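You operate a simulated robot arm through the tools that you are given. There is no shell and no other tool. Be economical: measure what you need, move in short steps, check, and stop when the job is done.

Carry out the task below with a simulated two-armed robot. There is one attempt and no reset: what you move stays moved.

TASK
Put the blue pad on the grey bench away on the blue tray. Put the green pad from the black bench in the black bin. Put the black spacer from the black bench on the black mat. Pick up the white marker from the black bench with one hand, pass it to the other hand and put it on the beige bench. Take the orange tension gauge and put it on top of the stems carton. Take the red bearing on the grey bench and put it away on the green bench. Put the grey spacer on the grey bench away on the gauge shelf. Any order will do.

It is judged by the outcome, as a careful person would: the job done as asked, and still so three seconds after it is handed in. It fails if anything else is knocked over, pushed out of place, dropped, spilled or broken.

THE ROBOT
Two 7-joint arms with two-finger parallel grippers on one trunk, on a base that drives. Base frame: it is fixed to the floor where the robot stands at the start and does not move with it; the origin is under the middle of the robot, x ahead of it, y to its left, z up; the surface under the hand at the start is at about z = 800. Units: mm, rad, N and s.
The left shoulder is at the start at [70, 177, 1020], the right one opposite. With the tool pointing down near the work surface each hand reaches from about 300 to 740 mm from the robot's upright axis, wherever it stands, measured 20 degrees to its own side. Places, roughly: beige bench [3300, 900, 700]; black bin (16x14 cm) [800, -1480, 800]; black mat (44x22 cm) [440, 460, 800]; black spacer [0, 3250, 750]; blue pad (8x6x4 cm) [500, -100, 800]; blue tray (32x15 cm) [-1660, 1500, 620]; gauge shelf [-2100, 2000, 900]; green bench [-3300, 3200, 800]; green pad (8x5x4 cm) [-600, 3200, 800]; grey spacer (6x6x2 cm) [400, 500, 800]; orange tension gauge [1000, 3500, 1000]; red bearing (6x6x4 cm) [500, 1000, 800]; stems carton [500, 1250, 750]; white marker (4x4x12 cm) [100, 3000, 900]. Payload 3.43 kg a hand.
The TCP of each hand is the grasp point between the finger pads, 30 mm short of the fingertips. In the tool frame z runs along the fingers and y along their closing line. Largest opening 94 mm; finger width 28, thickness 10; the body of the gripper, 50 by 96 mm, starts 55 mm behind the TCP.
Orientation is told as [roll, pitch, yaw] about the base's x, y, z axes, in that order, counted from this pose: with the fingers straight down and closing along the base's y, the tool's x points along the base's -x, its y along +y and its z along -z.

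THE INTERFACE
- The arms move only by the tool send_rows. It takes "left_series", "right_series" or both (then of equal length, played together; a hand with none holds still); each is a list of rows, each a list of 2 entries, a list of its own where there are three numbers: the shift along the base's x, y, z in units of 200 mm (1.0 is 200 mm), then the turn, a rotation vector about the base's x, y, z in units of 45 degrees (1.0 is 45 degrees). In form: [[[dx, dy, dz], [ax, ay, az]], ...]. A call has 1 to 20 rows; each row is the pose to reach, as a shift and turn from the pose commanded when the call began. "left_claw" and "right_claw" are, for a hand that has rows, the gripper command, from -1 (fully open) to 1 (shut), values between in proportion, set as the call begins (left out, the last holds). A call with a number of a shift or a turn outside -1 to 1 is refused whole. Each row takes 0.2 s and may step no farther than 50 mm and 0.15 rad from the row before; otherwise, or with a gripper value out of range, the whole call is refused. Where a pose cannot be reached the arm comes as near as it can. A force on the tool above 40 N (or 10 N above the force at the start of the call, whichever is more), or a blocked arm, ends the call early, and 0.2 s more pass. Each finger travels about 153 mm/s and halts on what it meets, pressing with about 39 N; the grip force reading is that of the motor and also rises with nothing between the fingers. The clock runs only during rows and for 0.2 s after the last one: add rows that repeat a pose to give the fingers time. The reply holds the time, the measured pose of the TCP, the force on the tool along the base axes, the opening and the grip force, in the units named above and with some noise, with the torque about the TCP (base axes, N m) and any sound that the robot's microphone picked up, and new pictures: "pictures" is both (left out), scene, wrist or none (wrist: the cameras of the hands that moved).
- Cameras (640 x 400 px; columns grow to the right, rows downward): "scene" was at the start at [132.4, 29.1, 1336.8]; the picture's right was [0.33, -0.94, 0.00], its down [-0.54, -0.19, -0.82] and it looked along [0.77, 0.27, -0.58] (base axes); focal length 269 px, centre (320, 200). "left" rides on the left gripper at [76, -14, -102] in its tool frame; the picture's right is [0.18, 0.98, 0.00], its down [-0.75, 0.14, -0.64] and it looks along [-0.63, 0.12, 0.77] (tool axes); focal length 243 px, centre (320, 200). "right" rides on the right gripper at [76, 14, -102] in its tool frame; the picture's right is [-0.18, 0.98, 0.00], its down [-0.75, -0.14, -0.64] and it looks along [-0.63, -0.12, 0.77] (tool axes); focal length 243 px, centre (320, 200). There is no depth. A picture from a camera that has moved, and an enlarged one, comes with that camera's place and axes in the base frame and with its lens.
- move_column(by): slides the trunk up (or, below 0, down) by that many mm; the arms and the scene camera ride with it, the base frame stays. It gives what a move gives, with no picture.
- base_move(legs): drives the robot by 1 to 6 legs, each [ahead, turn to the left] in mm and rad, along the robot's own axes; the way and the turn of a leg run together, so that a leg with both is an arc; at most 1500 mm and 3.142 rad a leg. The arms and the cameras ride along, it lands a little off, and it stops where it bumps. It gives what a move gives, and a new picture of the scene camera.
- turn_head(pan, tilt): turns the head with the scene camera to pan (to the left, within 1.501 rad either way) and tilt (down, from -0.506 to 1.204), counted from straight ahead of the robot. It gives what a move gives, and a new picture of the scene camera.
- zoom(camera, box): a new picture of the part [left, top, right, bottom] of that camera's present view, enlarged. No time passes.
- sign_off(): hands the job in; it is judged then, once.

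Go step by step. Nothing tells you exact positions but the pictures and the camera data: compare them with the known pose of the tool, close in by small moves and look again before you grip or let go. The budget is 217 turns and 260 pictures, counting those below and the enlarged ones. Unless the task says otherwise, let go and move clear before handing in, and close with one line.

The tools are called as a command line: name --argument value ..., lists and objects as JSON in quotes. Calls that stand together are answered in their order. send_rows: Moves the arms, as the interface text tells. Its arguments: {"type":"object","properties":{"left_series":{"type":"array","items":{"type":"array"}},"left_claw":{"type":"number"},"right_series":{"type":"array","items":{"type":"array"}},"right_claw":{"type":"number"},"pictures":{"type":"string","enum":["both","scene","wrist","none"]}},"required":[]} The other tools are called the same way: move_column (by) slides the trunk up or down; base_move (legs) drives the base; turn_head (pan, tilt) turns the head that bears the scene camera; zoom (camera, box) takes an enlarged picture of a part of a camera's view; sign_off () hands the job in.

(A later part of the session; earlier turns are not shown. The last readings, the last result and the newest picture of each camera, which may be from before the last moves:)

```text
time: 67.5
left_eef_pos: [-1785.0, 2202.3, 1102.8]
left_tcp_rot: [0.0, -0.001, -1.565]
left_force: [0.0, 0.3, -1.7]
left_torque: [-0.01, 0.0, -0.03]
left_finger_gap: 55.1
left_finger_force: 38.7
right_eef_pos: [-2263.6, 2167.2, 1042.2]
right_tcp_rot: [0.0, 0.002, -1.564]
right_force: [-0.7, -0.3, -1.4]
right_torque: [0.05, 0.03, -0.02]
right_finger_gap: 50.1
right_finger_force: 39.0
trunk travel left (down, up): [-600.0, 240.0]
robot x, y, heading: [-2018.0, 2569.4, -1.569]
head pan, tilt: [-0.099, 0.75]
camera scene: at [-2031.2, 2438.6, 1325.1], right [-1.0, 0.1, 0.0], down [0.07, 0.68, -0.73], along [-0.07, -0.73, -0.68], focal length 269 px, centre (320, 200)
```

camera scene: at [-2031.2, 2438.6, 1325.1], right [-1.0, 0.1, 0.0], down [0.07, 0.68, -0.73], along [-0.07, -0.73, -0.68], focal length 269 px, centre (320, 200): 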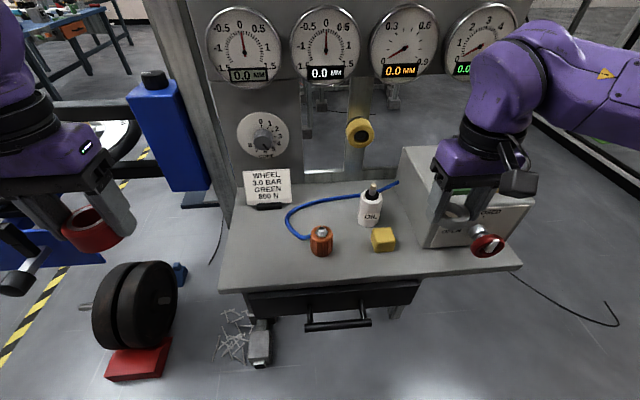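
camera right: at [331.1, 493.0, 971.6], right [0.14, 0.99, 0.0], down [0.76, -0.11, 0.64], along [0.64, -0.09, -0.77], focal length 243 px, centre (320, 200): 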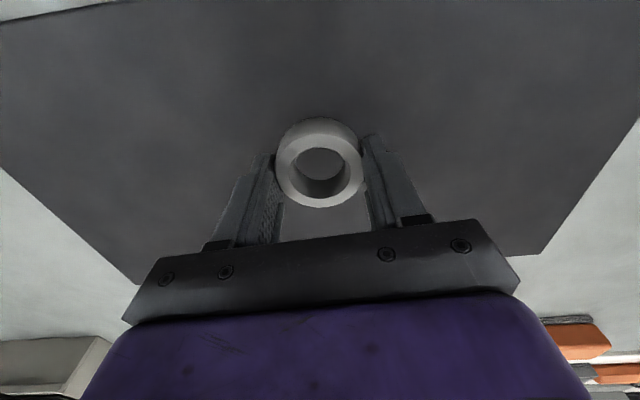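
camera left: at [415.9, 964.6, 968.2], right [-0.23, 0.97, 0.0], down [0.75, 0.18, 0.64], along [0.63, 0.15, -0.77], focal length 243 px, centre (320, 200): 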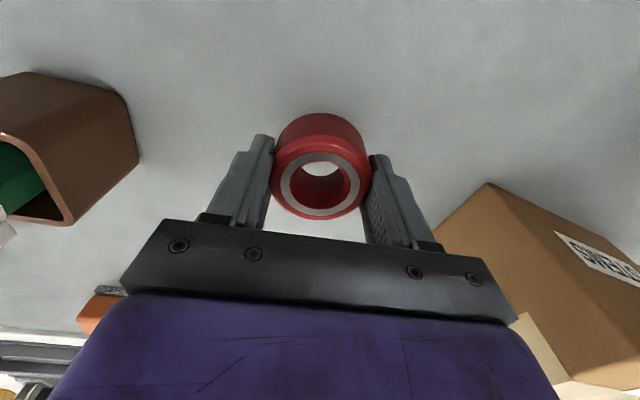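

The shelf has free space left of the orange cup, near (-1960, 2110). I'll raise the trunk, move the left hand aside and bring the right hand over that spot.

move_column --by 80

send_rows --left_series '[[[0.1, 0, 0], [0, 0, 0]], [[0.25, 0, 0], [0, 0, 0]], [[0.4, 0, 0], [0, 0, 0]], [[0.5, 0, 0], [0, 0, 0]], [[0.6, 0, 0], [0, 0, 0]], [[0.6, 0, 0], [0, 0, 0]]]' --right_series '[[[0.08, 0.05, 0], [0, 0, 0]], [[0.2, 0.05, 0], [0, 0, 0]], [[0.35, 0.05, 0], [0, 0, 0]], [[0.5, 0.05, 0], [0, 0, 0]], [[0.65, 0.05, 0], [0, 0, 0]], [[0.8, 0.0, 0], [0, 0, 0]]]' --pictures "none"

send_rows --right_series '[[[0.15, 0, 0], [0, 0, 0]], [[0.3, -0.05, 0], [0, 0, 0]], [[0.45, -0.15, 0], [0, 0, 0]], [[0.6, -0.22, -0.1], [0, 0, 0]], [[0.7, -0.285, -0.25], [0, 0, 0]], [[0.7, -0.285, -0.4], [0, 0, 0]]]' --pictures "both"

```text
time: 68.7
left_eef_pos: [-1785.6, 2201.1, 1181.4]
left_tcp_rot: [0.0, 0.001, -1.563]
left_force: [0.1, -1.1, -0.4]
left_torque: [0.0, 0.02, -0.02]
left_finger_gap: 54.8
left_finger_force: 39.1
right_eef_pos: [-2264.3, 2166.5, 1122.0]
right_tcp_rot: [0.0, 0.001, -1.567]
right_force: [0.5, 0.2, -0.3]
right_torque: [0.03, 0.0, 0.02]
right_finger_gap: 50.1
right_finger_force: 38.5
trunk travel left (down, up): [-680.0, 160.0]
robot x, y, heading: [-2025.2, 2567.8, -1.566]
head pan, tilt: [-0.099, 0.75]
```

```text
time: 70.1
left_eef_pos: [-1659.5, 2200.9, 1179.9]
left_tcp_rot: [0.0, 0.002, -1.566]
left_force: [0.5, -0.6, -1.1]
left_torque: [0.0, -0.01, 0.04]
left_finger_gap: 54.7
left_finger_force: 38.8
right_eef_pos: [-2100.7, 2166.6, 1119.2]
right_tcp_rot: [-0.001, 0.002, -1.565]
right_force: [-0.9, -0.5, -0.5]
right_torque: [0.01, 0.01, 0.01]
right_finger_gap: 49.6
right_finger_force: 39.4
trunk travel left (down, up): [-680.0, 160.0]
robot x, y, heading: [-2022.1, 2571.2, -1.569]
head pan, tilt: [-0.099, 0.75]
```

```text
time: 71.5
left_eef_pos: [-1663.7, 2201.0, 1181.6]
left_tcp_rot: [0.003, 0.0, -1.568]
left_force: [1.0, -0.3, 0.0]
left_torque: [0.0, -0.04, 0.0]
left_finger_gap: 55.1
left_finger_force: 39.3
right_eef_pos: [-1964.5, 2109.5, 1041.7]
right_tcp_rot: [0.0, 0.003, -1.568]
right_force: [0.2, 1.0, -0.6]
right_torque: [0.0, -0.02, 0.0]
right_finger_gap: 49.9
right_finger_force: 39.5
trunk travel left (down, up): [-680.0, 160.0]
robot x, y, heading: [-2022.8, 2571.2, -1.57]
head pan, tilt: [-0.099, 0.75]
camera scene: at [-2031.9, 2438.2, 1405.1], right [-1.0, 0.1, 0.0], down [0.07, 0.68, -0.73], along [-0.07, -0.73, -0.68], focal length 269 px, centre (320, 200)
camera right: at [-1950.3, 2186.8, 1145.6], right [0.98, -0.18, 0.0], down [-0.14, -0.75, 0.64], along [-0.12, -0.63, -0.77], focal length 243 px, centre (320, 200)
```

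scene: 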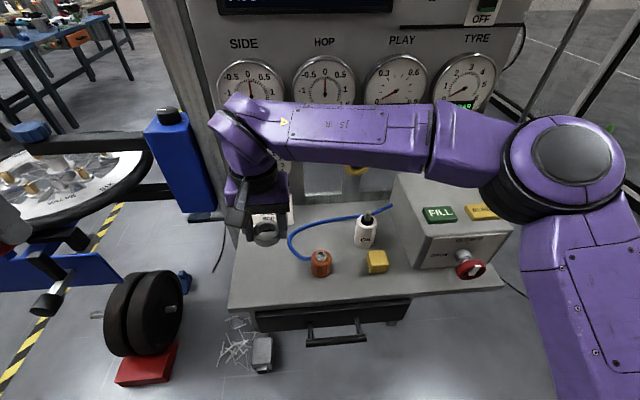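
right: 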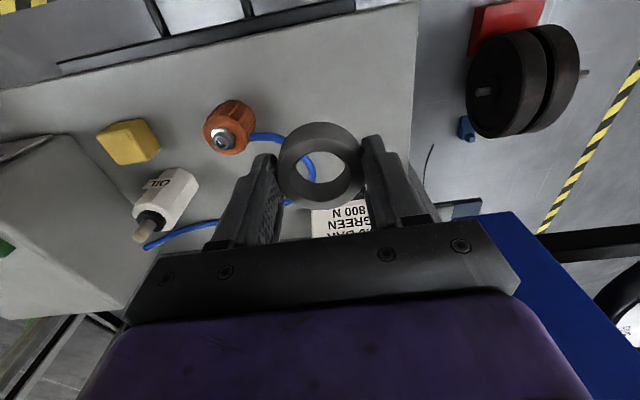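

The landing spot is clear of the hose, cup and edge. I'll lower to just above it.

send_rows --right_series '[[[0, 0.05, -0.15], [0, 0, 0]], [[0.01, 0.05, -0.3], [0, 0, 0]], [[0.01, 0.05, -0.42], [0, 0, 0]], [[0.01, 0.05, -0.5], [0, 0, 0]]]' --pictures "wrist"

```text
time: 72.5
left_eef_pos: [-1663.5, 2201.1, 1180.9]
left_tcp_rot: [0.0, 0.0, -1.567]
left_force: [-0.3, 0.5, -1.3]
left_torque: [0.01, 0.03, 0.0]
left_finger_gap: 54.8
left_finger_force: 39.1
right_eef_pos: [-1962.5, 2117.1, 942.0]
right_tcp_rot: [0.0, 0.003, -1.565]
right_force: [-0.5, 0.4, -1.4]
right_torque: [-0.03, 0.0, 0.0]
right_finger_gap: 50.1
right_finger_force: 39.1
trunk travel left (down, up): [-680.0, 160.0]
robot x, y, heading: [-2023.9, 2571.6, -1.567]
head pan, tilt: [-0.099, 0.75]
camera right: at [-1948.4, 2195.0, 1045.5], right [0.98, -0.18, 0.0], down [-0.14, -0.75, 0.64], along [-0.12, -0.63, -0.77], focal length 243 px, centre (320, 200)
```

right: 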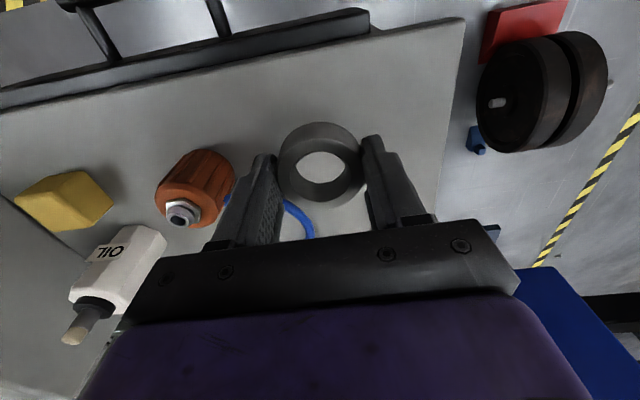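

The shelf is still a little below. I'll descend in small steps and watch the force.

send_rows --right_series '[[[0, 0, -0.03], [0, 0, 0]], [[0, 0, -0.06], [0, 0, 0]], [[0, 0, -0.09], [0, 0, 0]], [[0, 0, -0.12], [0, 0, 0]]]' --pictures "wrist"

```text
time: 73.5
left_eef_pos: [-1662.8, 2200.9, 1180.9]
left_tcp_rot: [0.001, -0.002, -1.565]
left_force: [-0.2, -0.9, -1.5]
left_torque: [0.02, -0.04, -0.01]
left_finger_gap: 55.2
left_finger_force: 38.7
right_eef_pos: [-1960.8, 2120.0, 919.0]
right_tcp_rot: [0.0, 0.001, -1.565]
right_force: [0.0, 0.3, -1.0]
right_torque: [0.01, 0.0, -0.01]
right_finger_gap: 49.8
right_finger_force: 38.4
trunk travel left (down, up): [-680.0, 160.0]
robot x, y, heading: [-2024.8, 2573.2, -1.566]
head pan, tilt: [-0.099, 0.75]
camera right: at [-1946.2, 2196.4, 1021.7], right [0.98, -0.18, 0.0], down [-0.14, -0.75, 0.64], along [-0.12, -0.63, -0.77], focal length 243 px, centre (320, 200)
```

right: 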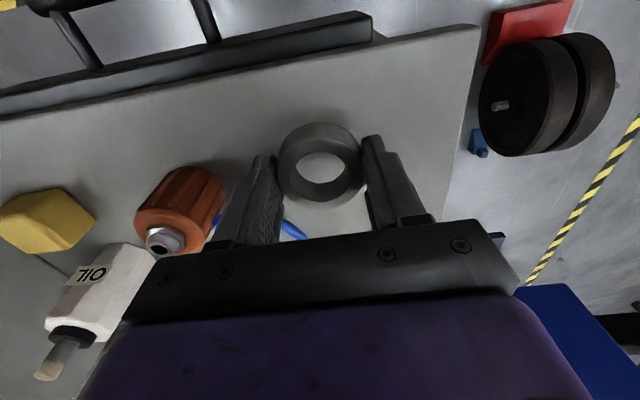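

Still clear by perhaps 20–30 mm. I'll go on stepping down.

send_rows --right_series '[[[0, 0, -0.025], [0, 0, 0]], [[0, 0, -0.05], [0, 0, 0]], [[0, 0, -0.07], [0, 0, 0]], [[0, 0, -0.09], [0, 0, 0]]]' --pictures "wrist"

```text
time: 74.5
left_eef_pos: [-1662.1, 2202.5, 1180.6]
left_tcp_rot: [0.001, 0.001, -1.567]
left_force: [0.0, -0.8, -1.0]
left_torque: [0.0, -0.01, 0.02]
left_finger_gap: 55.1
left_finger_force: 38.5
right_eef_pos: [-1960.2, 2120.7, 900.9]
right_tcp_rot: [0.0, -0.002, -1.564]
right_force: [-0.3, 0.2, -0.9]
right_torque: [0.05, 0.01, 0.0]
right_finger_gap: 50.0
right_finger_force: 39.2
trunk travel left (down, up): [-680.0, 160.0]
robot x, y, heading: [-2024.5, 2569.4, -1.568]
head pan, tilt: [-0.099, 0.75]
camera right: at [-1946.4, 2197.6, 1003.6], right [0.98, -0.18, 0.0], down [-0.14, -0.75, 0.64], along [-0.12, -0.63, -0.77], focal length 243 px, centre (320, 200)
```

right: 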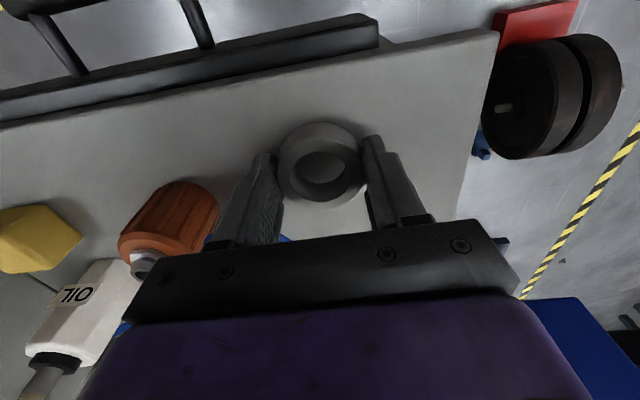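

The shelf is at about z = 866, so contact should come within a few mm. I'll make the final touch.

send_rows --right_series '[[[0, 0, -0.01], [0, 0, 0]], [[0, 0, -0.02], [0, 0, 0]], [[0, 0, -0.03], [0, 0, 0]]]' --pictures "none"

```text
time: 75.3
left_eef_pos: [-1661.9, 2201.4, 1181.7]
left_tcp_rot: [0.001, 0.0, -1.567]
left_force: [0.0, -0.1, -0.7]
left_torque: [-0.02, -0.01, -0.02]
left_finger_gap: 54.6
left_finger_force: 39.1
right_eef_pos: [-1961.9, 2121.6, 892.4]
right_tcp_rot: [-0.001, 0.001, -1.565]
right_force: [0.7, 0.6, -1.0]
right_torque: [0.01, -0.03, -0.01]
right_finger_gap: 49.9
right_finger_force: 38.4
trunk travel left (down, up): [-680.0, 160.0]
robot x, y, heading: [-2023.5, 2569.1, -1.566]
head pan, tilt: [-0.099, 0.75]
```

send_rows --right_series '[[[0, 0, -0.01], [0, 0, 0]], [[0, 0, -0.02], [0, 0, 0]], [[0, 0, -0.03], [0, 0, 0]], [[0, 0, -0.04], [0, 0, 0]]]' --pictures "wrist"

```text
time: 76.3
left_eef_pos: [-1663.9, 2204.3, 1183.1]
left_tcp_rot: [0.003, -0.003, -1.565]
left_force: [-0.2, -0.2, -1.7]
left_torque: [0.0, 0.01, 0.02]
left_finger_gap: 54.7
left_finger_force: 39.0
right_eef_pos: [-1961.7, 2120.6, 890.7]
right_tcp_rot: [0.002, -0.006, -1.57]
right_force: [-2.0, -4.2, 40.4]
right_torque: [0.42, 0.69, 0.1]
right_finger_gap: 50.3
right_finger_force: 39.6
trunk travel left (down, up): [-680.0, 160.0]
robot x, y, heading: [-2022.6, 2572.6, -1.565]
head pan, tilt: [-0.099, 0.75]
camera right: at [-1947.4, 2198.6, 993.0], right [0.98, -0.18, 0.01], down [-0.14, -0.75, 0.65], along [-0.11, -0.64, -0.76], focal length 243 px, centre (320, 200)
```

right: 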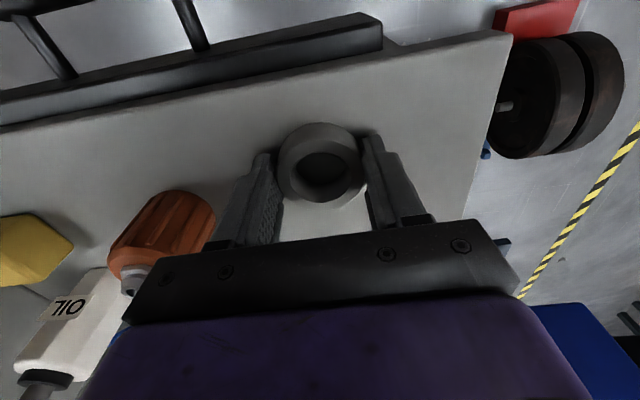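

Contact made. I'll relax the press, open partly, then rise.

send_rows --right_series '[[[0, 0, 0.025], [0, 0, 0]], [[0, 0, 0.025], [0, 0, 0]]]' --pictures "none"

send_rows --right_series '[[[0, 0, 0], [0, 0, 0]], [[0, 0, 0], [0, 0, 0]], [[0, 0, 0.06], [0, 0, 0]], [[0, 0, 0.2], [0, 0, 0]], [[0, 0, 0.4], [0, 0, 0]], [[0, 0, 0.6], [0, 0, 0]], [[0, 0, 0.8], [0, 0, 0]], [[0, 0, 1.0], [0, 0, 0]]]' --right_claw -0.5 --pictures "wrist"

```text
time: 76.9
left_eef_pos: [-1663.3, 2203.1, 1180.9]
left_tcp_rot: [0.0, 0.0, -1.565]
left_force: [-0.8, 0.2, -1.5]
left_torque: [0.01, 0.01, 0.01]
left_finger_gap: 54.7
left_finger_force: 39.0
right_eef_pos: [-1961.7, 2121.2, 891.1]
right_tcp_rot: [0.0, 0.0, -1.566]
right_force: [1.0, -5.9, 14.6]
right_torque: [-0.49, -0.11, -0.02]
right_finger_gap: 50.1
right_finger_force: 38.7
trunk travel left (down, up): [-680.0, 160.0]
robot x, y, heading: [-2026.1, 2571.3, -1.572]
head pan, tilt: [-0.099, 0.75]
```

```text
time: 78.7
left_eef_pos: [-1661.6, 2203.6, 1181.0]
left_tcp_rot: [0.002, -0.001, -1.566]
left_force: [0.3, 0.4, -1.0]
left_torque: [0.02, 0.0, 0.04]
left_finger_gap: 55.0
left_finger_force: 39.4
right_eef_pos: [-1961.8, 2121.8, 1091.8]
right_tcp_rot: [0.0, -0.001, -1.566]
right_force: [0.1, 0.1, -0.3]
right_torque: [-0.02, 0.01, -0.01]
right_finger_gap: 70.6
right_finger_force: 0.0
trunk travel left (down, up): [-680.0, 160.0]
robot x, y, heading: [-2026.0, 2573.9, -1.563]
head pan, tilt: [-0.099, 0.75]
camera right: at [-1948.4, 2199.2, 1195.5], right [0.98, -0.18, 0.0], down [-0.14, -0.75, 0.64], along [-0.12, -0.63, -0.77], focal length 243 px, centre (320, 200)
```

right: 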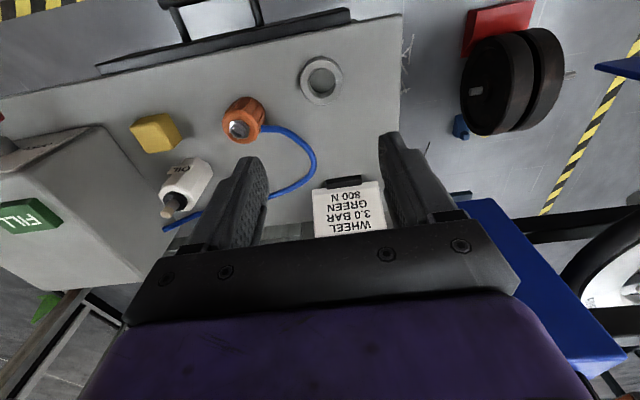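

The grey spacer sits on the gauge shelf. I'll carry the bearing to the green bench next.

base_move --legs '[[0, -1.47], [1000, 0], [0, -1.67]]'

turn_head --pan 0.1 --tilt 0.75

```text
time: 91.5
left_eef_pos: [-3373.2, 2797.7, 1180.8]
left_tcp_rot: [0.001, 0.001, 1.596]
left_force: [0.0, 0.1, -0.9]
left_torque: [0.01, -0.03, -0.03]
left_finger_gap: 54.9
left_finger_force: 39.6
right_eef_pos: [-3074.0, 2884.1, 1091.7]
right_tcp_rot: [-0.001, 0.0, 1.595]
right_force: [0.5, -0.1, 0.0]
right_torque: [0.03, -0.04, 0.01]
right_finger_gap: 70.4
right_finger_force: 0.0
trunk travel left (down, up): [-680.0, 160.0]
robot x, y, heading: [-3005.3, 2435.6, 1.597]
head pan, tilt: [-0.099, 0.75]
camera scene: at [-3001.1, 2568.4, 1405.1], right [1.0, -0.07, 0.0], down [-0.05, -0.68, -0.73], along [0.05, 0.73, -0.68], focal length 269 px, centre (320, 200)
```

scene: 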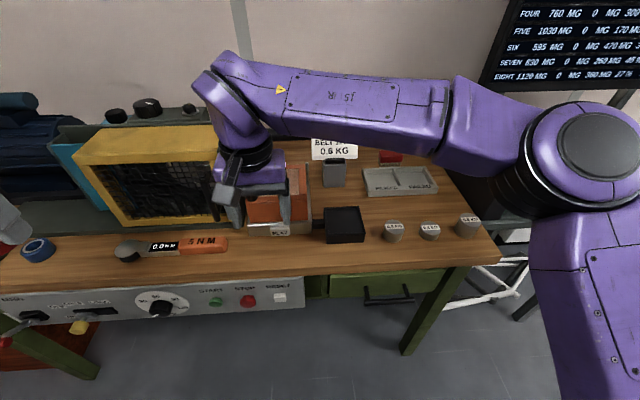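

```text
time: 92.2
left_eef_pos: [-3373.0, 2798.1, 1181.2]
left_tcp_rot: [0.0, -0.001, 1.597]
left_force: [-0.6, 0.0, -1.0]
left_torque: [-0.01, 0.02, -0.01]
left_finger_gap: 54.8
left_finger_force: 38.8
right_eef_pos: [-3074.5, 2885.9, 1090.7]
right_tcp_rot: [-0.001, 0.002, 1.597]
right_force: [-0.5, 0.0, 0.7]
right_torque: [0.01, 0.02, 0.01]
right_finger_gap: 70.3
right_finger_force: 0.0
trunk travel left (down, up): [-680.0, 160.0]
robot x, y, heading: [-3006.5, 2435.6, 1.593]
head pan, tilt: [0.099, 0.75]
camera scene: at [-3017.5, 2567.9, 1405.1], right [0.99, 0.12, 0.0], down [0.08, -0.68, -0.73], along [-0.09, 0.73, -0.68], focal length 269 px, centre (320, 200)
```

scene: 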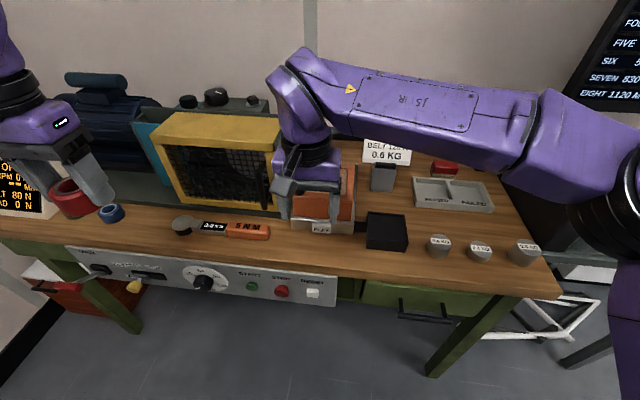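

There's a clear spot on the green bench in front of the orange box, near (-3105, 3000). I'll move the right hand aside and bring the left over.

send_rows --left_series '[[[0.06, 0.04, 0], [0, 0, 0]], [[0.2, 0.12, 0], [0, 0, 0]], [[0.34, 0.2, 0], [0, 0, 0]], [[0.48, 0.3, 0], [0, 0, 0]], [[0.62, 0.4, 0], [0, 0, 0]], [[0.76, 0.52, -0.05], [0, 0, 0]], [[0.88, 0.65, -0.15], [0, 0, 0]], [[0.96, 0.8, -0.28], [0, 0, 0]], [[1.0, 0.92, -0.4], [0, 0, 0]], [[1.0, 1.0, -0.5], [0, 0, 0]]]' --right_series '[[[0.2, -0.05, 0], [0, 0, 0]], [[0.4, -0.1, 0], [0, 0, 0]], [[0.6, -0.1, 0], [0, 0, 0]], [[0.8, -0.1, 0], [0, 0, 0]], [[1.0, -0.1, 0], [0, 0, 0]], [[1.0, -0.2, 0], [0, 0, 0]], [[1.0, -0.2, 0], [0, 0, 0]], [[1.0, -0.2, 0], [0, 0, 0]], [[1.0, -0.2, 0], [0, 0, 0]], [[1.0, -0.2, 0], [0, 0, 0]]]' --pictures "none"

send_rows --left_series '[[[0.1, 0, -0.1], [0, 0, 0]], [[0.2, 0, -0.2], [0, 0, 0]], [[0.3, 0, -0.3], [0, 0, 0]], [[0.34, 0, -0.45], [0, 0, 0]], [[0.34, 0, -0.6], [0, 0, 0]]]' --pictures "both"

```text
time: 94.4
left_eef_pos: [-3173.9, 2996.6, 1080.9]
left_tcp_rot: [0.0, 0.002, 1.598]
left_force: [-0.6, 0.1, -0.9]
left_torque: [-0.02, -0.02, 0.03]
left_finger_gap: 54.8
left_finger_force: 38.9
right_eef_pos: [-2875.4, 2845.8, 1091.2]
right_tcp_rot: [-0.002, 0.002, 1.599]
right_force: [-0.3, -0.6, 0.1]
right_torque: [-0.02, -0.01, 0.01]
right_finger_gap: 70.6
right_finger_force: 0.1
trunk travel left (down, up): [-680.0, 160.0]
robot x, y, heading: [-3005.1, 2437.2, 1.598]
head pan, tilt: [0.099, 0.75]
```

```text
time: 95.6
left_eef_pos: [-3104.7, 2997.7, 961.6]
left_tcp_rot: [0.0, 0.0, 1.597]
left_force: [0.1, 0.4, -0.4]
left_torque: [0.01, -0.02, 0.0]
left_finger_gap: 55.0
left_finger_force: 38.8
right_eef_pos: [-2875.3, 2846.0, 1091.4]
right_tcp_rot: [-0.001, 0.003, 1.598]
right_force: [0.0, 0.3, -0.5]
right_torque: [-0.01, 0.0, 0.02]
right_finger_gap: 70.7
right_finger_force: 0.0
trunk travel left (down, up): [-680.0, 160.0]
robot x, y, heading: [-3005.9, 2437.9, 1.596]
head pan, tilt: [0.099, 0.75]
camera scene: at [-3017.4, 2568.7, 1405.1], right [0.99, 0.12, 0.0], down [0.08, -0.68, -0.73], along [-0.09, 0.73, -0.68], focal length 269 px, centre (320, 200)
camera left: at [-3087.0, 2920.7, 1064.4], right [-0.98, -0.21, 0.0], down [-0.16, 0.75, 0.64], along [-0.13, 0.63, -0.77], focal length 243 px, centre (320, 200)
```

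scene: 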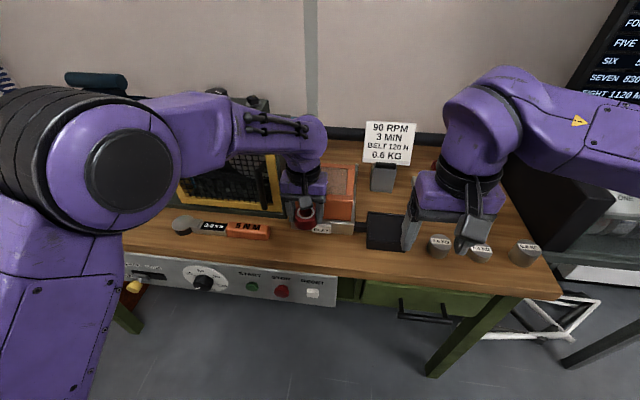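
left: 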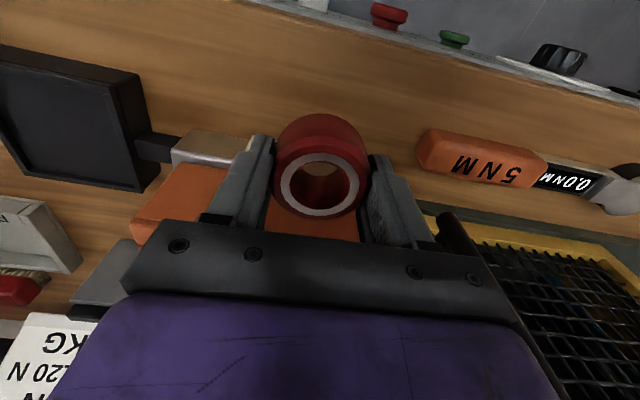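

The landing point below is clear wood. I'll shift slightly forward of the box and go down.

send_rows --left_series '[[[0, -0.06, -0.12], [0, 0, 0]], [[0, -0.06, -0.25], [0, 0, 0]], [[0, -0.06, -0.38], [0, 0, 0]], [[0, -0.06, -0.45], [0, 0, 0]]]' --pictures "wrist"

```text
time: 96.6
left_eef_pos: [-3105.0, 2985.2, 875.4]
left_tcp_rot: [-0.001, -0.009, 1.597]
left_force: [-1.4, 3.9, 21.2]
left_torque: [-0.36, 0.08, 0.01]
left_finger_gap: 55.0
left_finger_force: 38.9
right_eef_pos: [-2875.0, 2843.3, 1092.4]
right_tcp_rot: [0.0, -0.003, 1.597]
right_force: [0.3, -0.2, 0.2]
right_torque: [-0.01, -0.04, -0.02]
right_finger_gap: 70.4
right_finger_force: 0.1
trunk travel left (down, up): [-680.0, 160.0]
robot x, y, heading: [-3007.2, 2433.1, 1.597]
head pan, tilt: [0.099, 0.75]
camera left: at [-3088.2, 2907.4, 977.7], right [-0.98, -0.21, 0.0], down [-0.16, 0.74, 0.65], along [-0.14, 0.63, -0.76], focal length 243 px, centre (320, 200)
```

left: 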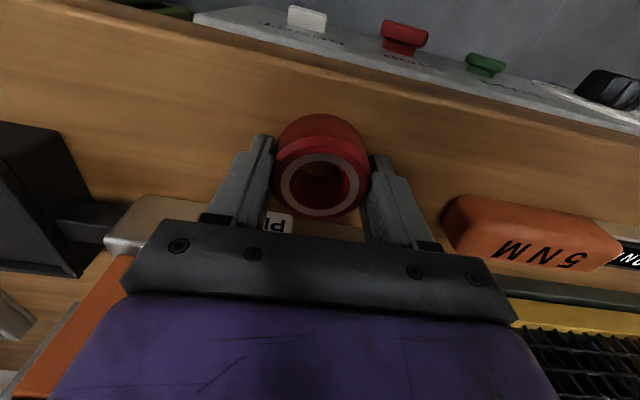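

It's resting on the bench (top at about z = 843). I'll ease, open partly and rise.

send_rows --left_series '[[[0, 0, 0.01], [0, 0, 0]], [[0, 0, 0.01], [0, 0, 0]]]' --pictures "none"

send_rows --left_series '[[[0, 0, 0], [0, 0, 0]], [[0, 0, 0], [0, 0, 0]], [[0, 0, 0.06], [0, 0, 0]], [[0, 0, 0.2], [0, 0, 0]], [[0, 0, 0.4], [0, 0, 0]], [[0, -0.1, 0.6], [0, 0, 0]], [[0, -0.25, 0.8], [0, 0, 0]], [[-0.15, -0.4, 0.9], [0, 0, 0]], [[-0.3, -0.55, 1.0], [0, 0, 0]], [[-0.45, -0.7, 1.0], [0, 0, 0]], [[-0.6, -0.8, 1.0], [0, 0, 0]]]' --left_claw -0.5 --pictures "scene"

```text
time: 97.2
left_eef_pos: [-3105.2, 2984.9, 875.5]
left_tcp_rot: [0.0, -0.004, 1.598]
left_force: [-1.5, 7.2, 17.3]
left_torque: [0.35, 0.23, -0.03]
left_finger_gap: 54.8
left_finger_force: 38.6
right_eef_pos: [-2875.0, 2843.8, 1091.9]
right_tcp_rot: [0.0, 0.0, 1.597]
right_force: [0.5, 0.8, -0.1]
right_torque: [0.0, 0.0, 0.01]
right_finger_gap: 70.5
right_finger_force: 0.0
trunk travel left (down, up): [-680.0, 160.0]
robot x, y, heading: [-3005.6, 2435.3, 1.597]
head pan, tilt: [0.099, 0.75]
```

```text
time: 99.6
left_eef_pos: [-3227.6, 2822.7, 1073.7]
left_tcp_rot: [-0.001, -0.001, 1.597]
left_force: [0.3, -0.4, 0.3]
left_torque: [-0.01, 0.01, 0.0]
left_finger_gap: 70.4
left_finger_force: 0.1
right_eef_pos: [-2877.0, 2845.1, 1092.7]
right_tcp_rot: [-0.001, -0.001, 1.596]
right_force: [-0.5, -0.6, -0.2]
right_torque: [-0.02, -0.03, 0.03]
right_finger_gap: 70.5
right_finger_force: 0.2
trunk travel left (down, up): [-680.0, 160.0]
robot x, y, heading: [-3001.6, 2435.1, 1.596]
head pan, tilt: [0.099, 0.75]
camera scene: at [-3019.3, 2567.0, 1405.2], right [0.99, 0.12, 0.0], down [0.09, -0.68, -0.73], along [-0.09, 0.73, -0.68], focal length 269 px, centre (320, 200)
```

scene: 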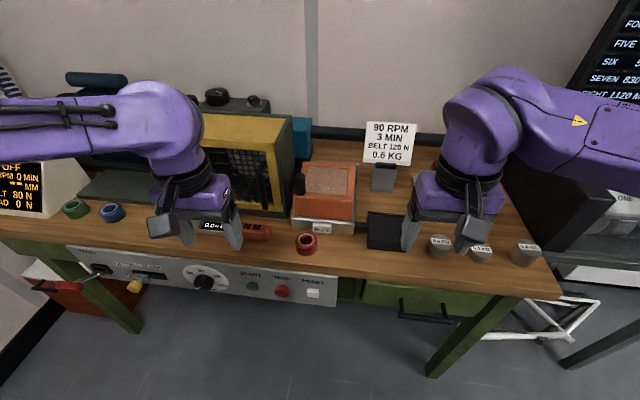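

The bearing is on the green bench. Next I'll drive back east to the black bench.

base_move --legs '[[0, -1.497], [1300, 0], [0, -0.12], [1100, 0]]'

turn_head --pan 0.9 --tilt 0.5

```text
time: 115.7
left_eef_pos: [-194.7, 2754.8, 1075.1]
left_tcp_rot: [0.0, -0.001, -0.007]
left_force: [-0.6, -0.2, 0.7]
left_torque: [-0.01, 0.0, 0.03]
left_finger_gap: 70.5
left_finger_force: 0.1
right_eef_pos: [-185.5, 2403.4, 1091.8]
right_tcp_rot: [-0.001, -0.001, -0.009]
right_force: [0.4, 0.2, -0.5]
right_torque: [0.01, -0.01, 0.03]
right_finger_gap: 70.5
right_finger_force: 0.0
trunk travel left (down, up): [-680.0, 160.0]
robot x, y, heading: [-589.6, 2546.8, -0.009]
head pan, tilt: [0.099, 0.75]
camera scene: at [-457.8, 2553.6, 1405.1], right [0.09, -1.0, 0.0], down [-0.68, -0.06, -0.73], along [0.73, 0.07, -0.68], focal length 269 px, centre (320, 200)
```

scene: 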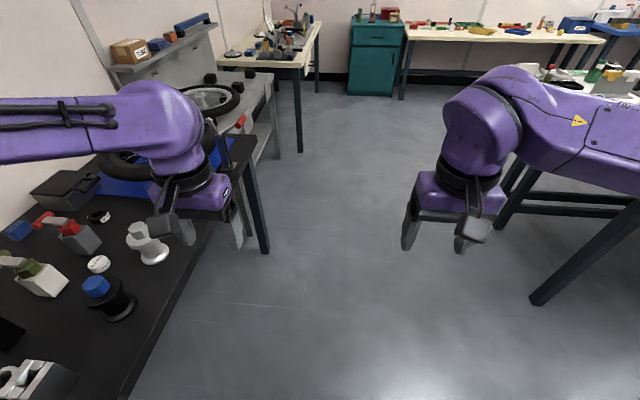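

```text
time: 116.8
left_eef_pos: [-194.2, 2754.3, 1074.1]
left_tcp_rot: [-0.001, 0.001, -0.01]
left_force: [-0.5, -1.0, 0.4]
left_torque: [0.01, 0.01, 0.0]
left_finger_gap: 70.5
left_finger_force: 0.0
right_eef_pos: [-185.6, 2402.9, 1091.9]
right_tcp_rot: [0.0, 0.0, -0.009]
right_force: [-0.5, -0.8, 0.1]
right_torque: [0.02, 0.0, 0.0]
right_finger_gap: 70.2
right_finger_force: 0.1
trunk travel left (down, up): [-680.0, 160.0]
robot x, y, heading: [-589.9, 2546.0, -0.015]
head pan, tilt: [0.901, 0.499]
camera scene: at [-482.8, 2616.9, 1427.1], right [0.78, -0.63, 0.0], down [-0.3, -0.37, -0.88], along [0.55, 0.68, -0.48], focal length 269 px, centre (320, 200)
```

scene: 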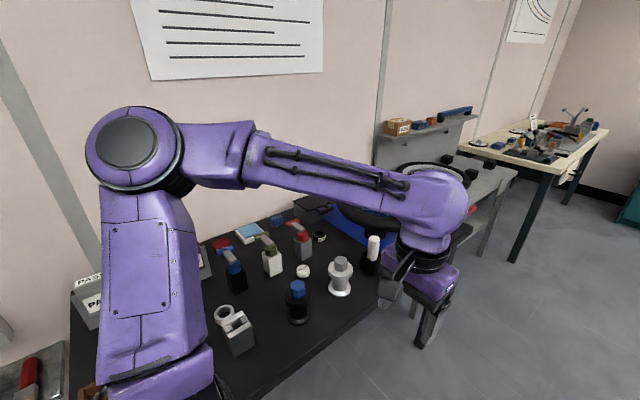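

I can see the black bench with its objects. I'll turn to face it.

base_move --legs '[[0, 1.58]]'

turn_head --pan -0.3 --tilt 0.65

```text
time: 121.1
left_eef_pos: [-818.1, 2930.2, 1074.5]
left_tcp_rot: [0.0, 0.001, 1.617]
left_force: [-0.2, 0.2, -0.4]
left_torque: [0.02, 0.0, -0.02]
left_finger_gap: 70.4
left_finger_force: 0.0
right_eef_pos: [-468.9, 2960.0, 1091.8]
right_tcp_rot: [0.001, 0.0, 1.617]
right_force: [1.4, 0.4, -0.6]
right_torque: [0.0, 0.01, 0.01]
right_finger_gap: 70.4
right_finger_force: 0.1
trunk travel left (down, up): [-680.0, 160.0]
robot x, y, heading: [-586.2, 2549.8, 1.616]
head pan, tilt: [0.901, 0.499]
camera scene: at [-666.4, 2650.1, 1427.1], right [0.59, 0.81, 0.0], down [0.39, -0.28, -0.88], along [-0.71, 0.51, -0.48], focal length 269 px, centre (320, 200)
```

scene: 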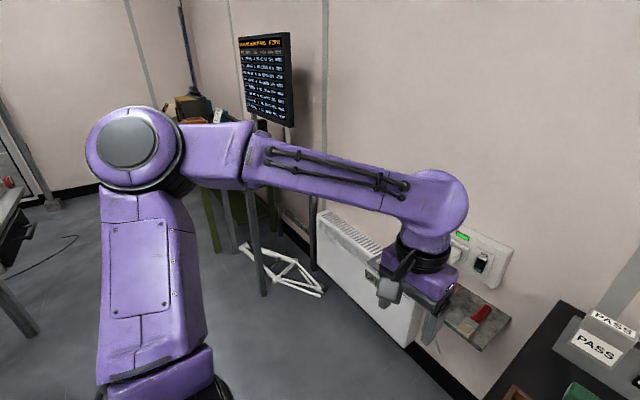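

```text
time: 122.5
left_eef_pos: [-818.8, 2930.3, 1073.9]
left_tcp_rot: [0.001, -0.001, 1.616]
left_force: [-0.4, -0.2, 0.7]
left_torque: [0.03, -0.02, 0.01]
left_finger_gap: 70.6
left_finger_force: 0.0
right_eef_pos: [-468.0, 2959.3, 1091.2]
right_tcp_rot: [0.0, 0.0, 1.617]
right_force: [-0.2, 0.2, -0.1]
right_torque: [-0.02, -0.01, 0.02]
right_finger_gap: 70.8
right_finger_force: 0.1
trunk travel left (down, up): [-680.0, 160.0]
robot x, y, heading: [-591.4, 2545.1, 1.614]
head pan, tilt: [-0.3, 0.649]
camera scene: at [-570.8, 2680.9, 1413.7], right [0.97, -0.25, 0.0], down [-0.15, -0.59, -0.8], along [0.2, 0.77, -0.6], focal length 269 px, centre (320, 200)
```

scene: 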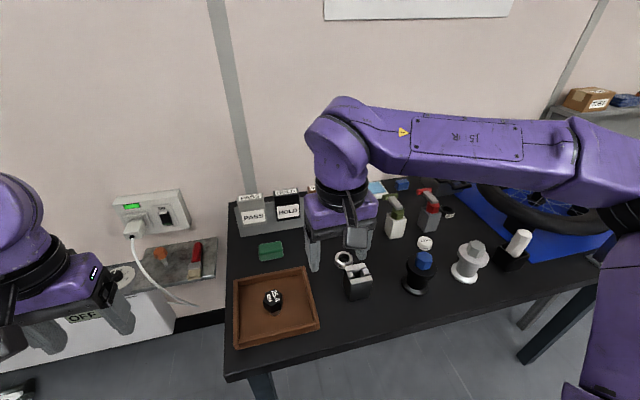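

The green pad is at lower left, and the white marker stands in a black holder at right. I'll zoom to find the black spacer.

zoom --camera "scene" --box '[360, 160, 560, 300]'

zoom --camera "scene" --box '[225, 180, 385, 350]'

```text
2.86 times, centred on (460, 230) of scene
camera zoom: at [-570.8, 2680.9, 1413.7], right [0.97, -0.25, 0.0], down [-0.15, -0.59, -0.8], along [0.2, 0.77, -0.6], focal length 768 px, centre (-80, 114)
```

zoom: 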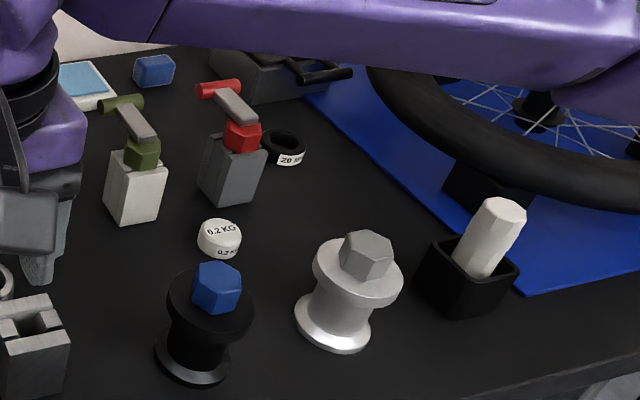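

```text
2.35 times, centred on (305, 265) of scene
camera zoom: at [-570.8, 2680.9, 1413.7], right [0.97, -0.25, 0.0], down [-0.15, -0.59, -0.8], along [0.2, 0.77, -0.6], focal length 632 px, centre (355, 47)
```

zoom: 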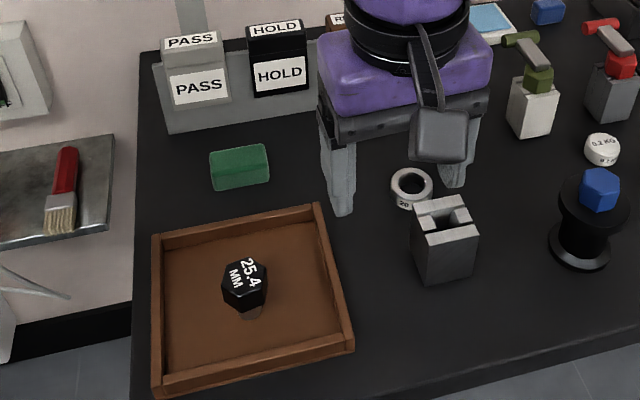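

The black spacer (labelled "20 MM") lies near (0, 3240) and the green pad near (-577, 3245). I'll move closer to the bench.

base_move --legs '[[130, 0]]'

send_rows --right_series '[[[0.2, -0.1, 0], [0, 0, 0]], [[0.4, -0.2, 0], [0, 0, 0]], [[0.6, -0.3, 0], [0, 0, 0]], [[0.8, -0.4, 0], [0, 0, 0]], [[1.0, -0.4, 0], [0, 0, 0]], [[1.0, -0.4, 0], [0, 0, 0]]]' --left_series '[[[0.15, 0, 0], [0, 0, -0.18]], [[0.3, 0.05, 0], [0, 0, -0.36]], [[0.5, 0.1, 0], [0, 0, -0.54]], [[0.7, 0.15, 0], [0, 0, -0.72]], [[0.85, 0.2, 0], [0, 0, -0.9]], [[1.0, 0.25, 0], [0, 0, -1.0]]]' --pictures "scene"

```text
time: 123.8
left_eef_pos: [-824.5, 3063.1, 1075.1]
left_tcp_rot: [0.001, 0.001, 1.617]
left_force: [-0.8, -0.9, -0.2]
left_torque: [0.0, 0.04, -0.02]
left_finger_gap: 70.3
left_finger_force: 0.0
right_eef_pos: [-474.2, 3090.3, 1092.6]
right_tcp_rot: [0.001, 0.0, 1.616]
right_force: [0.3, 0.3, -1.0]
right_torque: [0.01, -0.02, 0.0]
right_finger_gap: 70.4
right_finger_force: 0.2
trunk travel left (down, up): [-680.0, 160.0]
robot x, y, heading: [-598.4, 2679.1, 1.615]
head pan, tilt: [-0.3, 0.649]
camera scene: at [-576.4, 2811.9, 1413.9], right [0.97, -0.25, 0.0], down [-0.15, -0.58, -0.8], along [0.2, 0.77, -0.6], focal length 269 px, centre (320, 200)
```

scene: 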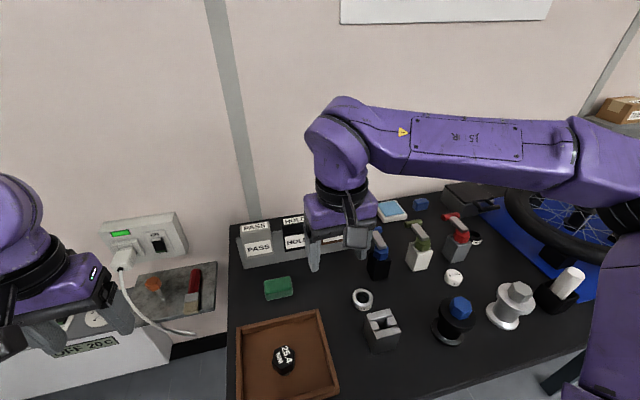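

```text
time: 125.2
left_eef_pos: [-622.0, 3112.7, 1074.0]
left_tcp_rot: [0.0, 0.002, 0.826]
left_force: [-0.1, 1.0, 0.0]
left_torque: [0.01, 0.01, 0.0]
left_finger_gap: 70.5
left_finger_force: 0.1
right_eef_pos: [-327.3, 3015.6, 1074.6]
right_tcp_rot: [0.002, 0.0, 1.617]
right_force: [1.0, -0.1, 0.1]
right_torque: [0.0, 0.04, 0.0]
right_finger_gap: 70.5
right_finger_force: 0.2
right hand out of reach, approached as far as the arm can: row 4, 5, 6
trunk travel left (down, up): [-680.0, 160.0]
robot x, y, heading: [-591.9, 2680.0, 1.616]
head pan, tilt: [-0.3, 0.649]
camera scene: at [-573.6, 2812.8, 1413.7], right [0.97, -0.25, 0.0], down [-0.15, -0.58, -0.8], along [0.2, 0.77, -0.6], focal length 269 px, centre (320, 200)
```

scene: 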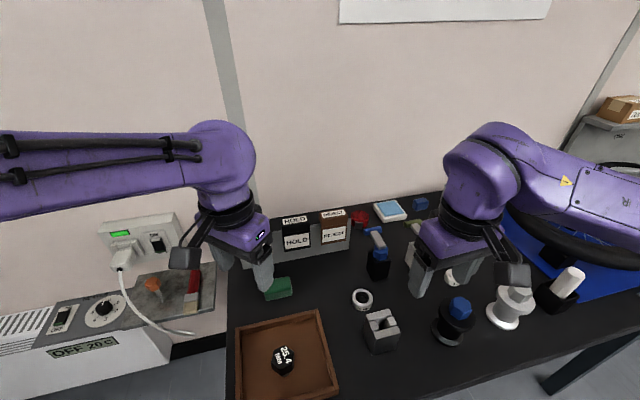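

Triangulating puts the green pad at about (-574, 3237) with its top near z = 820 and its long side along x. I'll finish turning the left hand and bring it above.

send_rows --left_series '[[[0.04, 0.1, 0], [0, 0, -0.18]], [[0.08, 0.2, 0], [0, 0, -0.36]], [[0.12, 0.3, -0.1], [0, 0, -0.54]], [[0.16, 0.4, -0.25], [0, 0, -0.72]], [[0.2, 0.5, -0.4], [0, 0, -0.9]], [[0.24, 0.62, -0.55], [0, 0, -1.0]], [[0.24, 0.62, -0.7], [0, 0, -1.0]]]' --left_claw -1 --pictures "wrist"

```text
time: 126.8
left_eef_pos: [-576.0, 3240.6, 934.4]
left_tcp_rot: [0.0, 0.0, 0.043]
left_force: [-0.3, 0.3, 0.5]
left_torque: [0.01, 0.01, 0.02]
left_finger_gap: 93.9
left_finger_force: 0.1
right_eef_pos: [-330.4, 3016.5, 1075.7]
right_tcp_rot: [-0.002, -0.002, 1.616]
right_force: [-0.1, 0.6, 0.0]
right_torque: [-0.01, 0.01, -0.01]
right_finger_gap: 70.3
right_finger_force: 0.0
trunk travel left (down, up): [-680.0, 160.0]
robot x, y, heading: [-592.7, 2679.9, 1.613]
head pan, tilt: [-0.3, 0.649]
camera left: at [-651.1, 3222.4, 1038.7], right [-0.23, 0.97, 0.0], down [0.75, 0.17, 0.64], along [0.63, 0.15, -0.77], focal length 243 px, centre (320, 200)
```

left: 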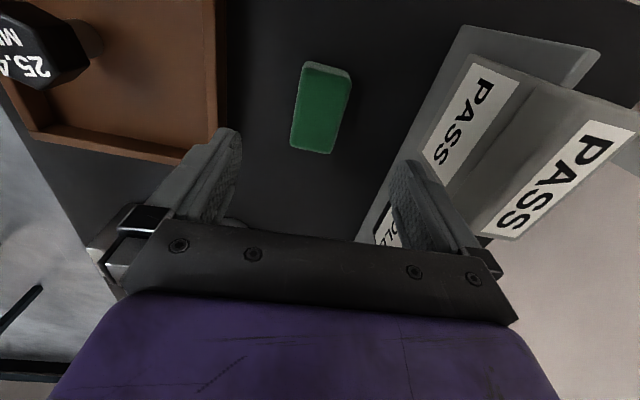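

The hand is directly above the pad and aligned. I'll descend.

send_rows --left_series '[[[0, 0, -0.2], [0, 0, 0]], [[0, 0, -0.4], [0, 0, 0]], [[0, 0, -0.5], [0, 0, 0]], [[0, 0, -0.54], [0, 0, 0]], [[0, 0, -0.57], [0, 0, 0]]]' --pictures "wrist"

```text
time: 128.0
left_eef_pos: [-576.4, 3238.2, 831.2]
left_tcp_rot: [0.012, -0.004, 0.042]
left_force: [-3.1, -14.2, 24.0]
left_torque: [-1.71, 0.26, -0.22]
left_finger_gap: 94.4
left_finger_force: 0.0
right_eef_pos: [-331.5, 3012.4, 1077.1]
right_tcp_rot: [0.0, -0.005, 1.616]
right_force: [0.1, 0.2, -0.4]
right_torque: [-0.02, 0.0, -0.02]
right_finger_gap: 70.5
right_finger_force: 0.0
trunk travel left (down, up): [-680.0, 160.0]
robot x, y, heading: [-595.5, 2677.8, 1.612]
head pan, tilt: [-0.3, 0.649]
stopped in row 5 (left hand): the force on the tool passed its limit at 46 N (the readings are from after the stop); the commanded pose is now the measured one
camera left: at [-652.0, 3218.2, 933.7], right [-0.23, 0.97, 0.01], down [0.74, 0.17, 0.65], along [0.63, 0.16, -0.76], focal length 243 px, centre (320, 200)
```

left: 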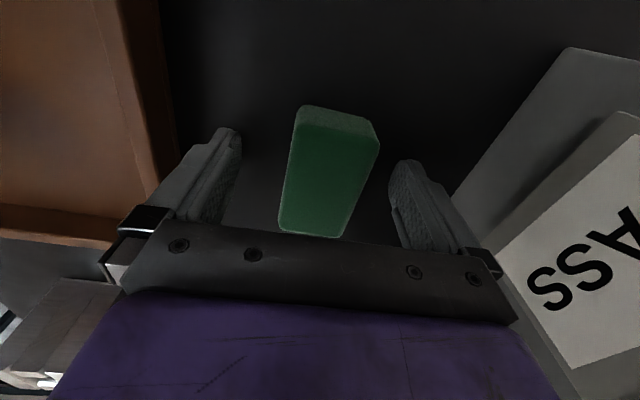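

The fingertips reached the bench (z ≈ 800). I'll lift 4 mm, close and lift slowly.

send_rows --left_series '[[[0, 0, 0.02], [0, 0, 0]], [[0, 0, 0.02], [0, 0, 0]], [[0, 0, 0.02], [0, 0, 0]], [[0, 0, 0.02], [0, 0, 0]], [[0, 0, 0.02], [0, 0, 0]], [[0, 0, 0.04], [0, 0, 0]], [[0, 0, 0.08], [0, 0, 0]], [[0, 0, 0.15], [0, 0, 0]]]' --left_claw 1 --pictures "wrist"

```text
time: 129.8
left_eef_pos: [-576.8, 3239.7, 857.9]
left_tcp_rot: [0.009, -0.002, 0.047]
left_force: [-0.6, -0.6, -0.1]
left_torque: [0.02, -0.02, 0.01]
left_finger_gap: 45.4
left_finger_force: 39.5
right_eef_pos: [-329.2, 3016.1, 1075.1]
right_tcp_rot: [0.0, 0.0, 1.615]
right_force: [-0.3, 0.0, 0.2]
right_torque: [-0.01, 0.02, -0.01]
right_finger_gap: 70.4
right_finger_force: 0.0
trunk travel left (down, up): [-680.0, 160.0]
robot x, y, heading: [-599.1, 2677.3, 1.614]
head pan, tilt: [-0.3, 0.649]
camera left: at [-651.7, 3220.7, 960.7], right [-0.23, 0.97, 0.01], down [0.74, 0.17, 0.65], along [0.63, 0.15, -0.76], focal length 243 px, centre (320, 200)
```

left: 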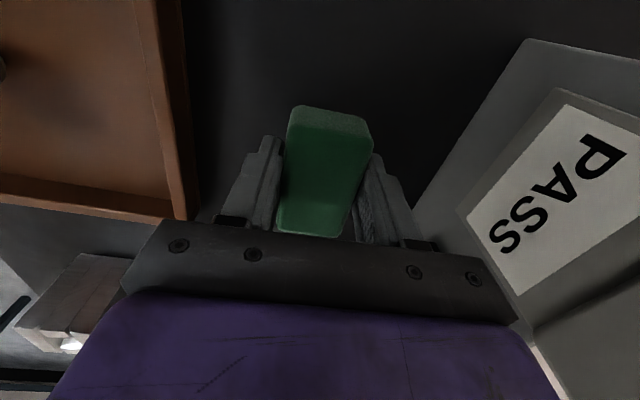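

The pad is held. I'll raise and retract, then drive along to face the black spacer near (48, 3272).

send_rows --left_series '[[[0, 0, 0.15], [0, 0, 0]], [[0, 0, 0.35], [0, 0, 0]], [[0, 0, 0.55], [0, 0, 0]], [[-0.05, -0.1, 0.75], [0, 0, 0]], [[-0.15, -0.3, 0.9], [0, 0, 0]], [[-0.3, -0.5, 1.0], [0, 0, 0]], [[-0.45, -0.7, 1.0], [0, 0, 0]], [[-0.6, -0.85, 1.0], [0, 0, 0]], [[-0.6, -0.85, 1.0], [0, 0, 0]]]' --pictures "none"

base_move --legs '[[-130, 0], [0, -1.615], [460, 0], [0, 1.571], [120, 0]]'

turn_head --pan -0.3 --tilt 0.65

```text
refused: row 5 steps farther than a row can; nothing moved
```

```text
time: 131.8
left_eef_pos: [-536.3, 3111.9, 856.8]
left_tcp_rot: [0.012, 0.015, -0.033]
left_force: [-1.3, -2.8, 2.2]
left_torque: [0.0, -0.03, -0.06]
left_finger_gap: 45.4
left_finger_force: 39.1
right_eef_pos: [-300.3, 2867.9, 1076.5]
right_tcp_rot: [0.0, -0.003, 1.54]
right_force: [-0.2, 0.4, -0.6]
right_torque: [-0.01, 0.02, 0.0]
right_finger_gap: 70.4
right_finger_force: 0.0
trunk travel left (down, up): [-680.0, 160.0]
robot x, y, heading: [-591.8, 2553.9, 1.542]
head pan, tilt: [-0.3, 0.649]
stopped in leg 2: the force on the tool passed its limit at 46 N (the readings are from after the stop); the commanded pose is now the measured one
camera scene: at [-561.3, 2683.5, 1413.8], right [0.95, -0.32, 0.0], down [-0.2, -0.57, -0.8], along [0.26, 0.75, -0.6], focal length 269 px, centre (320, 200)
```

scene: 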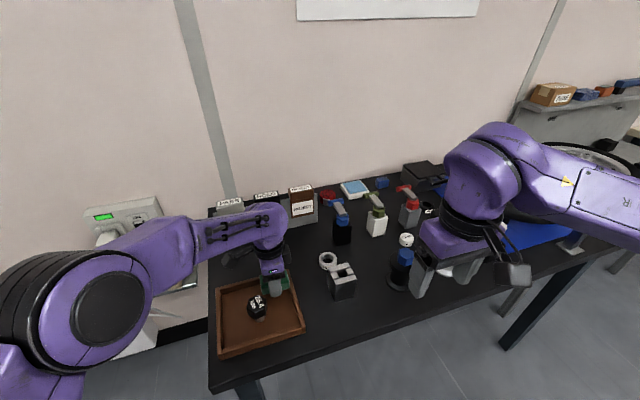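

```text
time: 132.4
left_eef_pos: [-535.2, 3112.2, 858.9]
left_tcp_rot: [0.012, 0.015, -0.031]
left_force: [-1.2, -2.2, 2.1]
left_torque: [0.0, -0.02, 0.02]
left_finger_gap: 45.5
left_finger_force: 39.4
right_eef_pos: [-300.1, 2867.0, 1075.0]
right_tcp_rot: [-0.002, -0.001, 1.54]
right_force: [-0.1, 0.7, 0.8]
right_torque: [0.03, -0.02, -0.03]
right_finger_gap: 70.3
right_finger_force: 0.1
trunk travel left (down, up): [-680.0, 160.0]
robot x, y, heading: [-593.5, 2551.8, 1.544]
head pan, tilt: [-0.3, 0.649]
camera scene: at [-561.4, 2683.5, 1413.8], right [0.95, -0.32, 0.0], down [-0.2, -0.57, -0.8], along [0.26, 0.75, -0.6], focal length 269 px, centre (320, 200)
```

scene: 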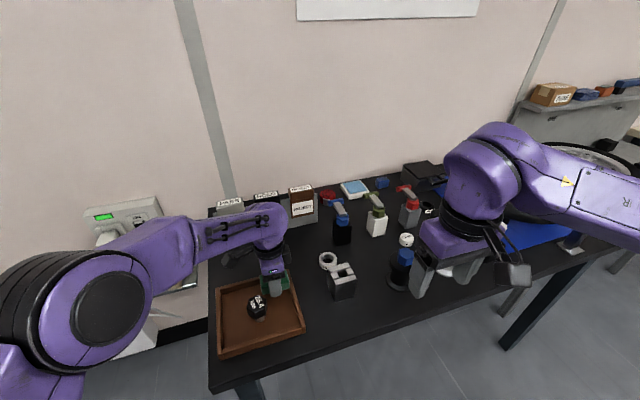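

The arm lift was refused and the base moved with the pad low, so the pad touched the tray wall and the move stopped. My numbers say the tray and bolt have hardly moved, and I'll look closely.

zoom --camera "scene" --box '[200, 230, 340, 370]'

zoom --camera "left" --box '[0, 0, 640, 400]'

```text
2.86 times, centred on (270, 300) of scene
camera zoom: at [-561.4, 2683.5, 1413.8], right [0.95, -0.32, 0.0], down [-0.2, -0.57, -0.8], along [0.26, 0.75, -0.6], focal length 768 px, centre (463, -86)
```

zoom: 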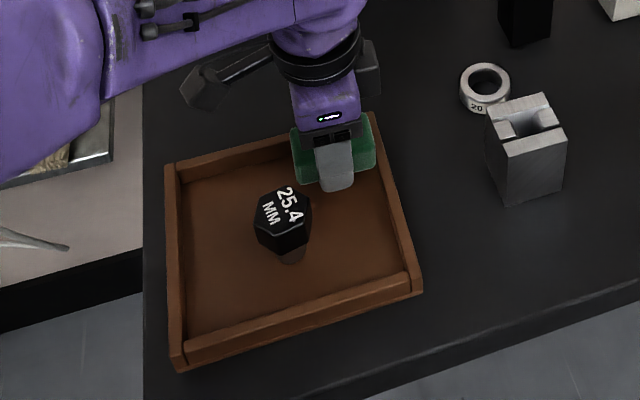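

```text
1.00 times, centred on (320, 200) of left (not enlarged: the box is as wide or as high as the picture)
camera zoom: at [-611.2, 3098.7, 962.0], right [-0.15, 0.99, 0.01], down [0.77, 0.11, 0.63], along [0.62, 0.11, -0.77], focal length 243 px, centre (320, 200)
```

zoom: 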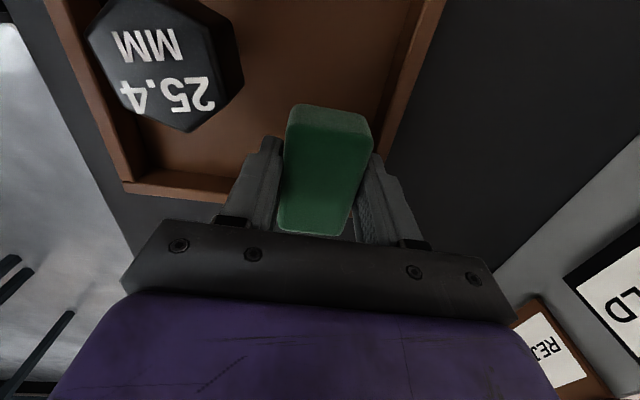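

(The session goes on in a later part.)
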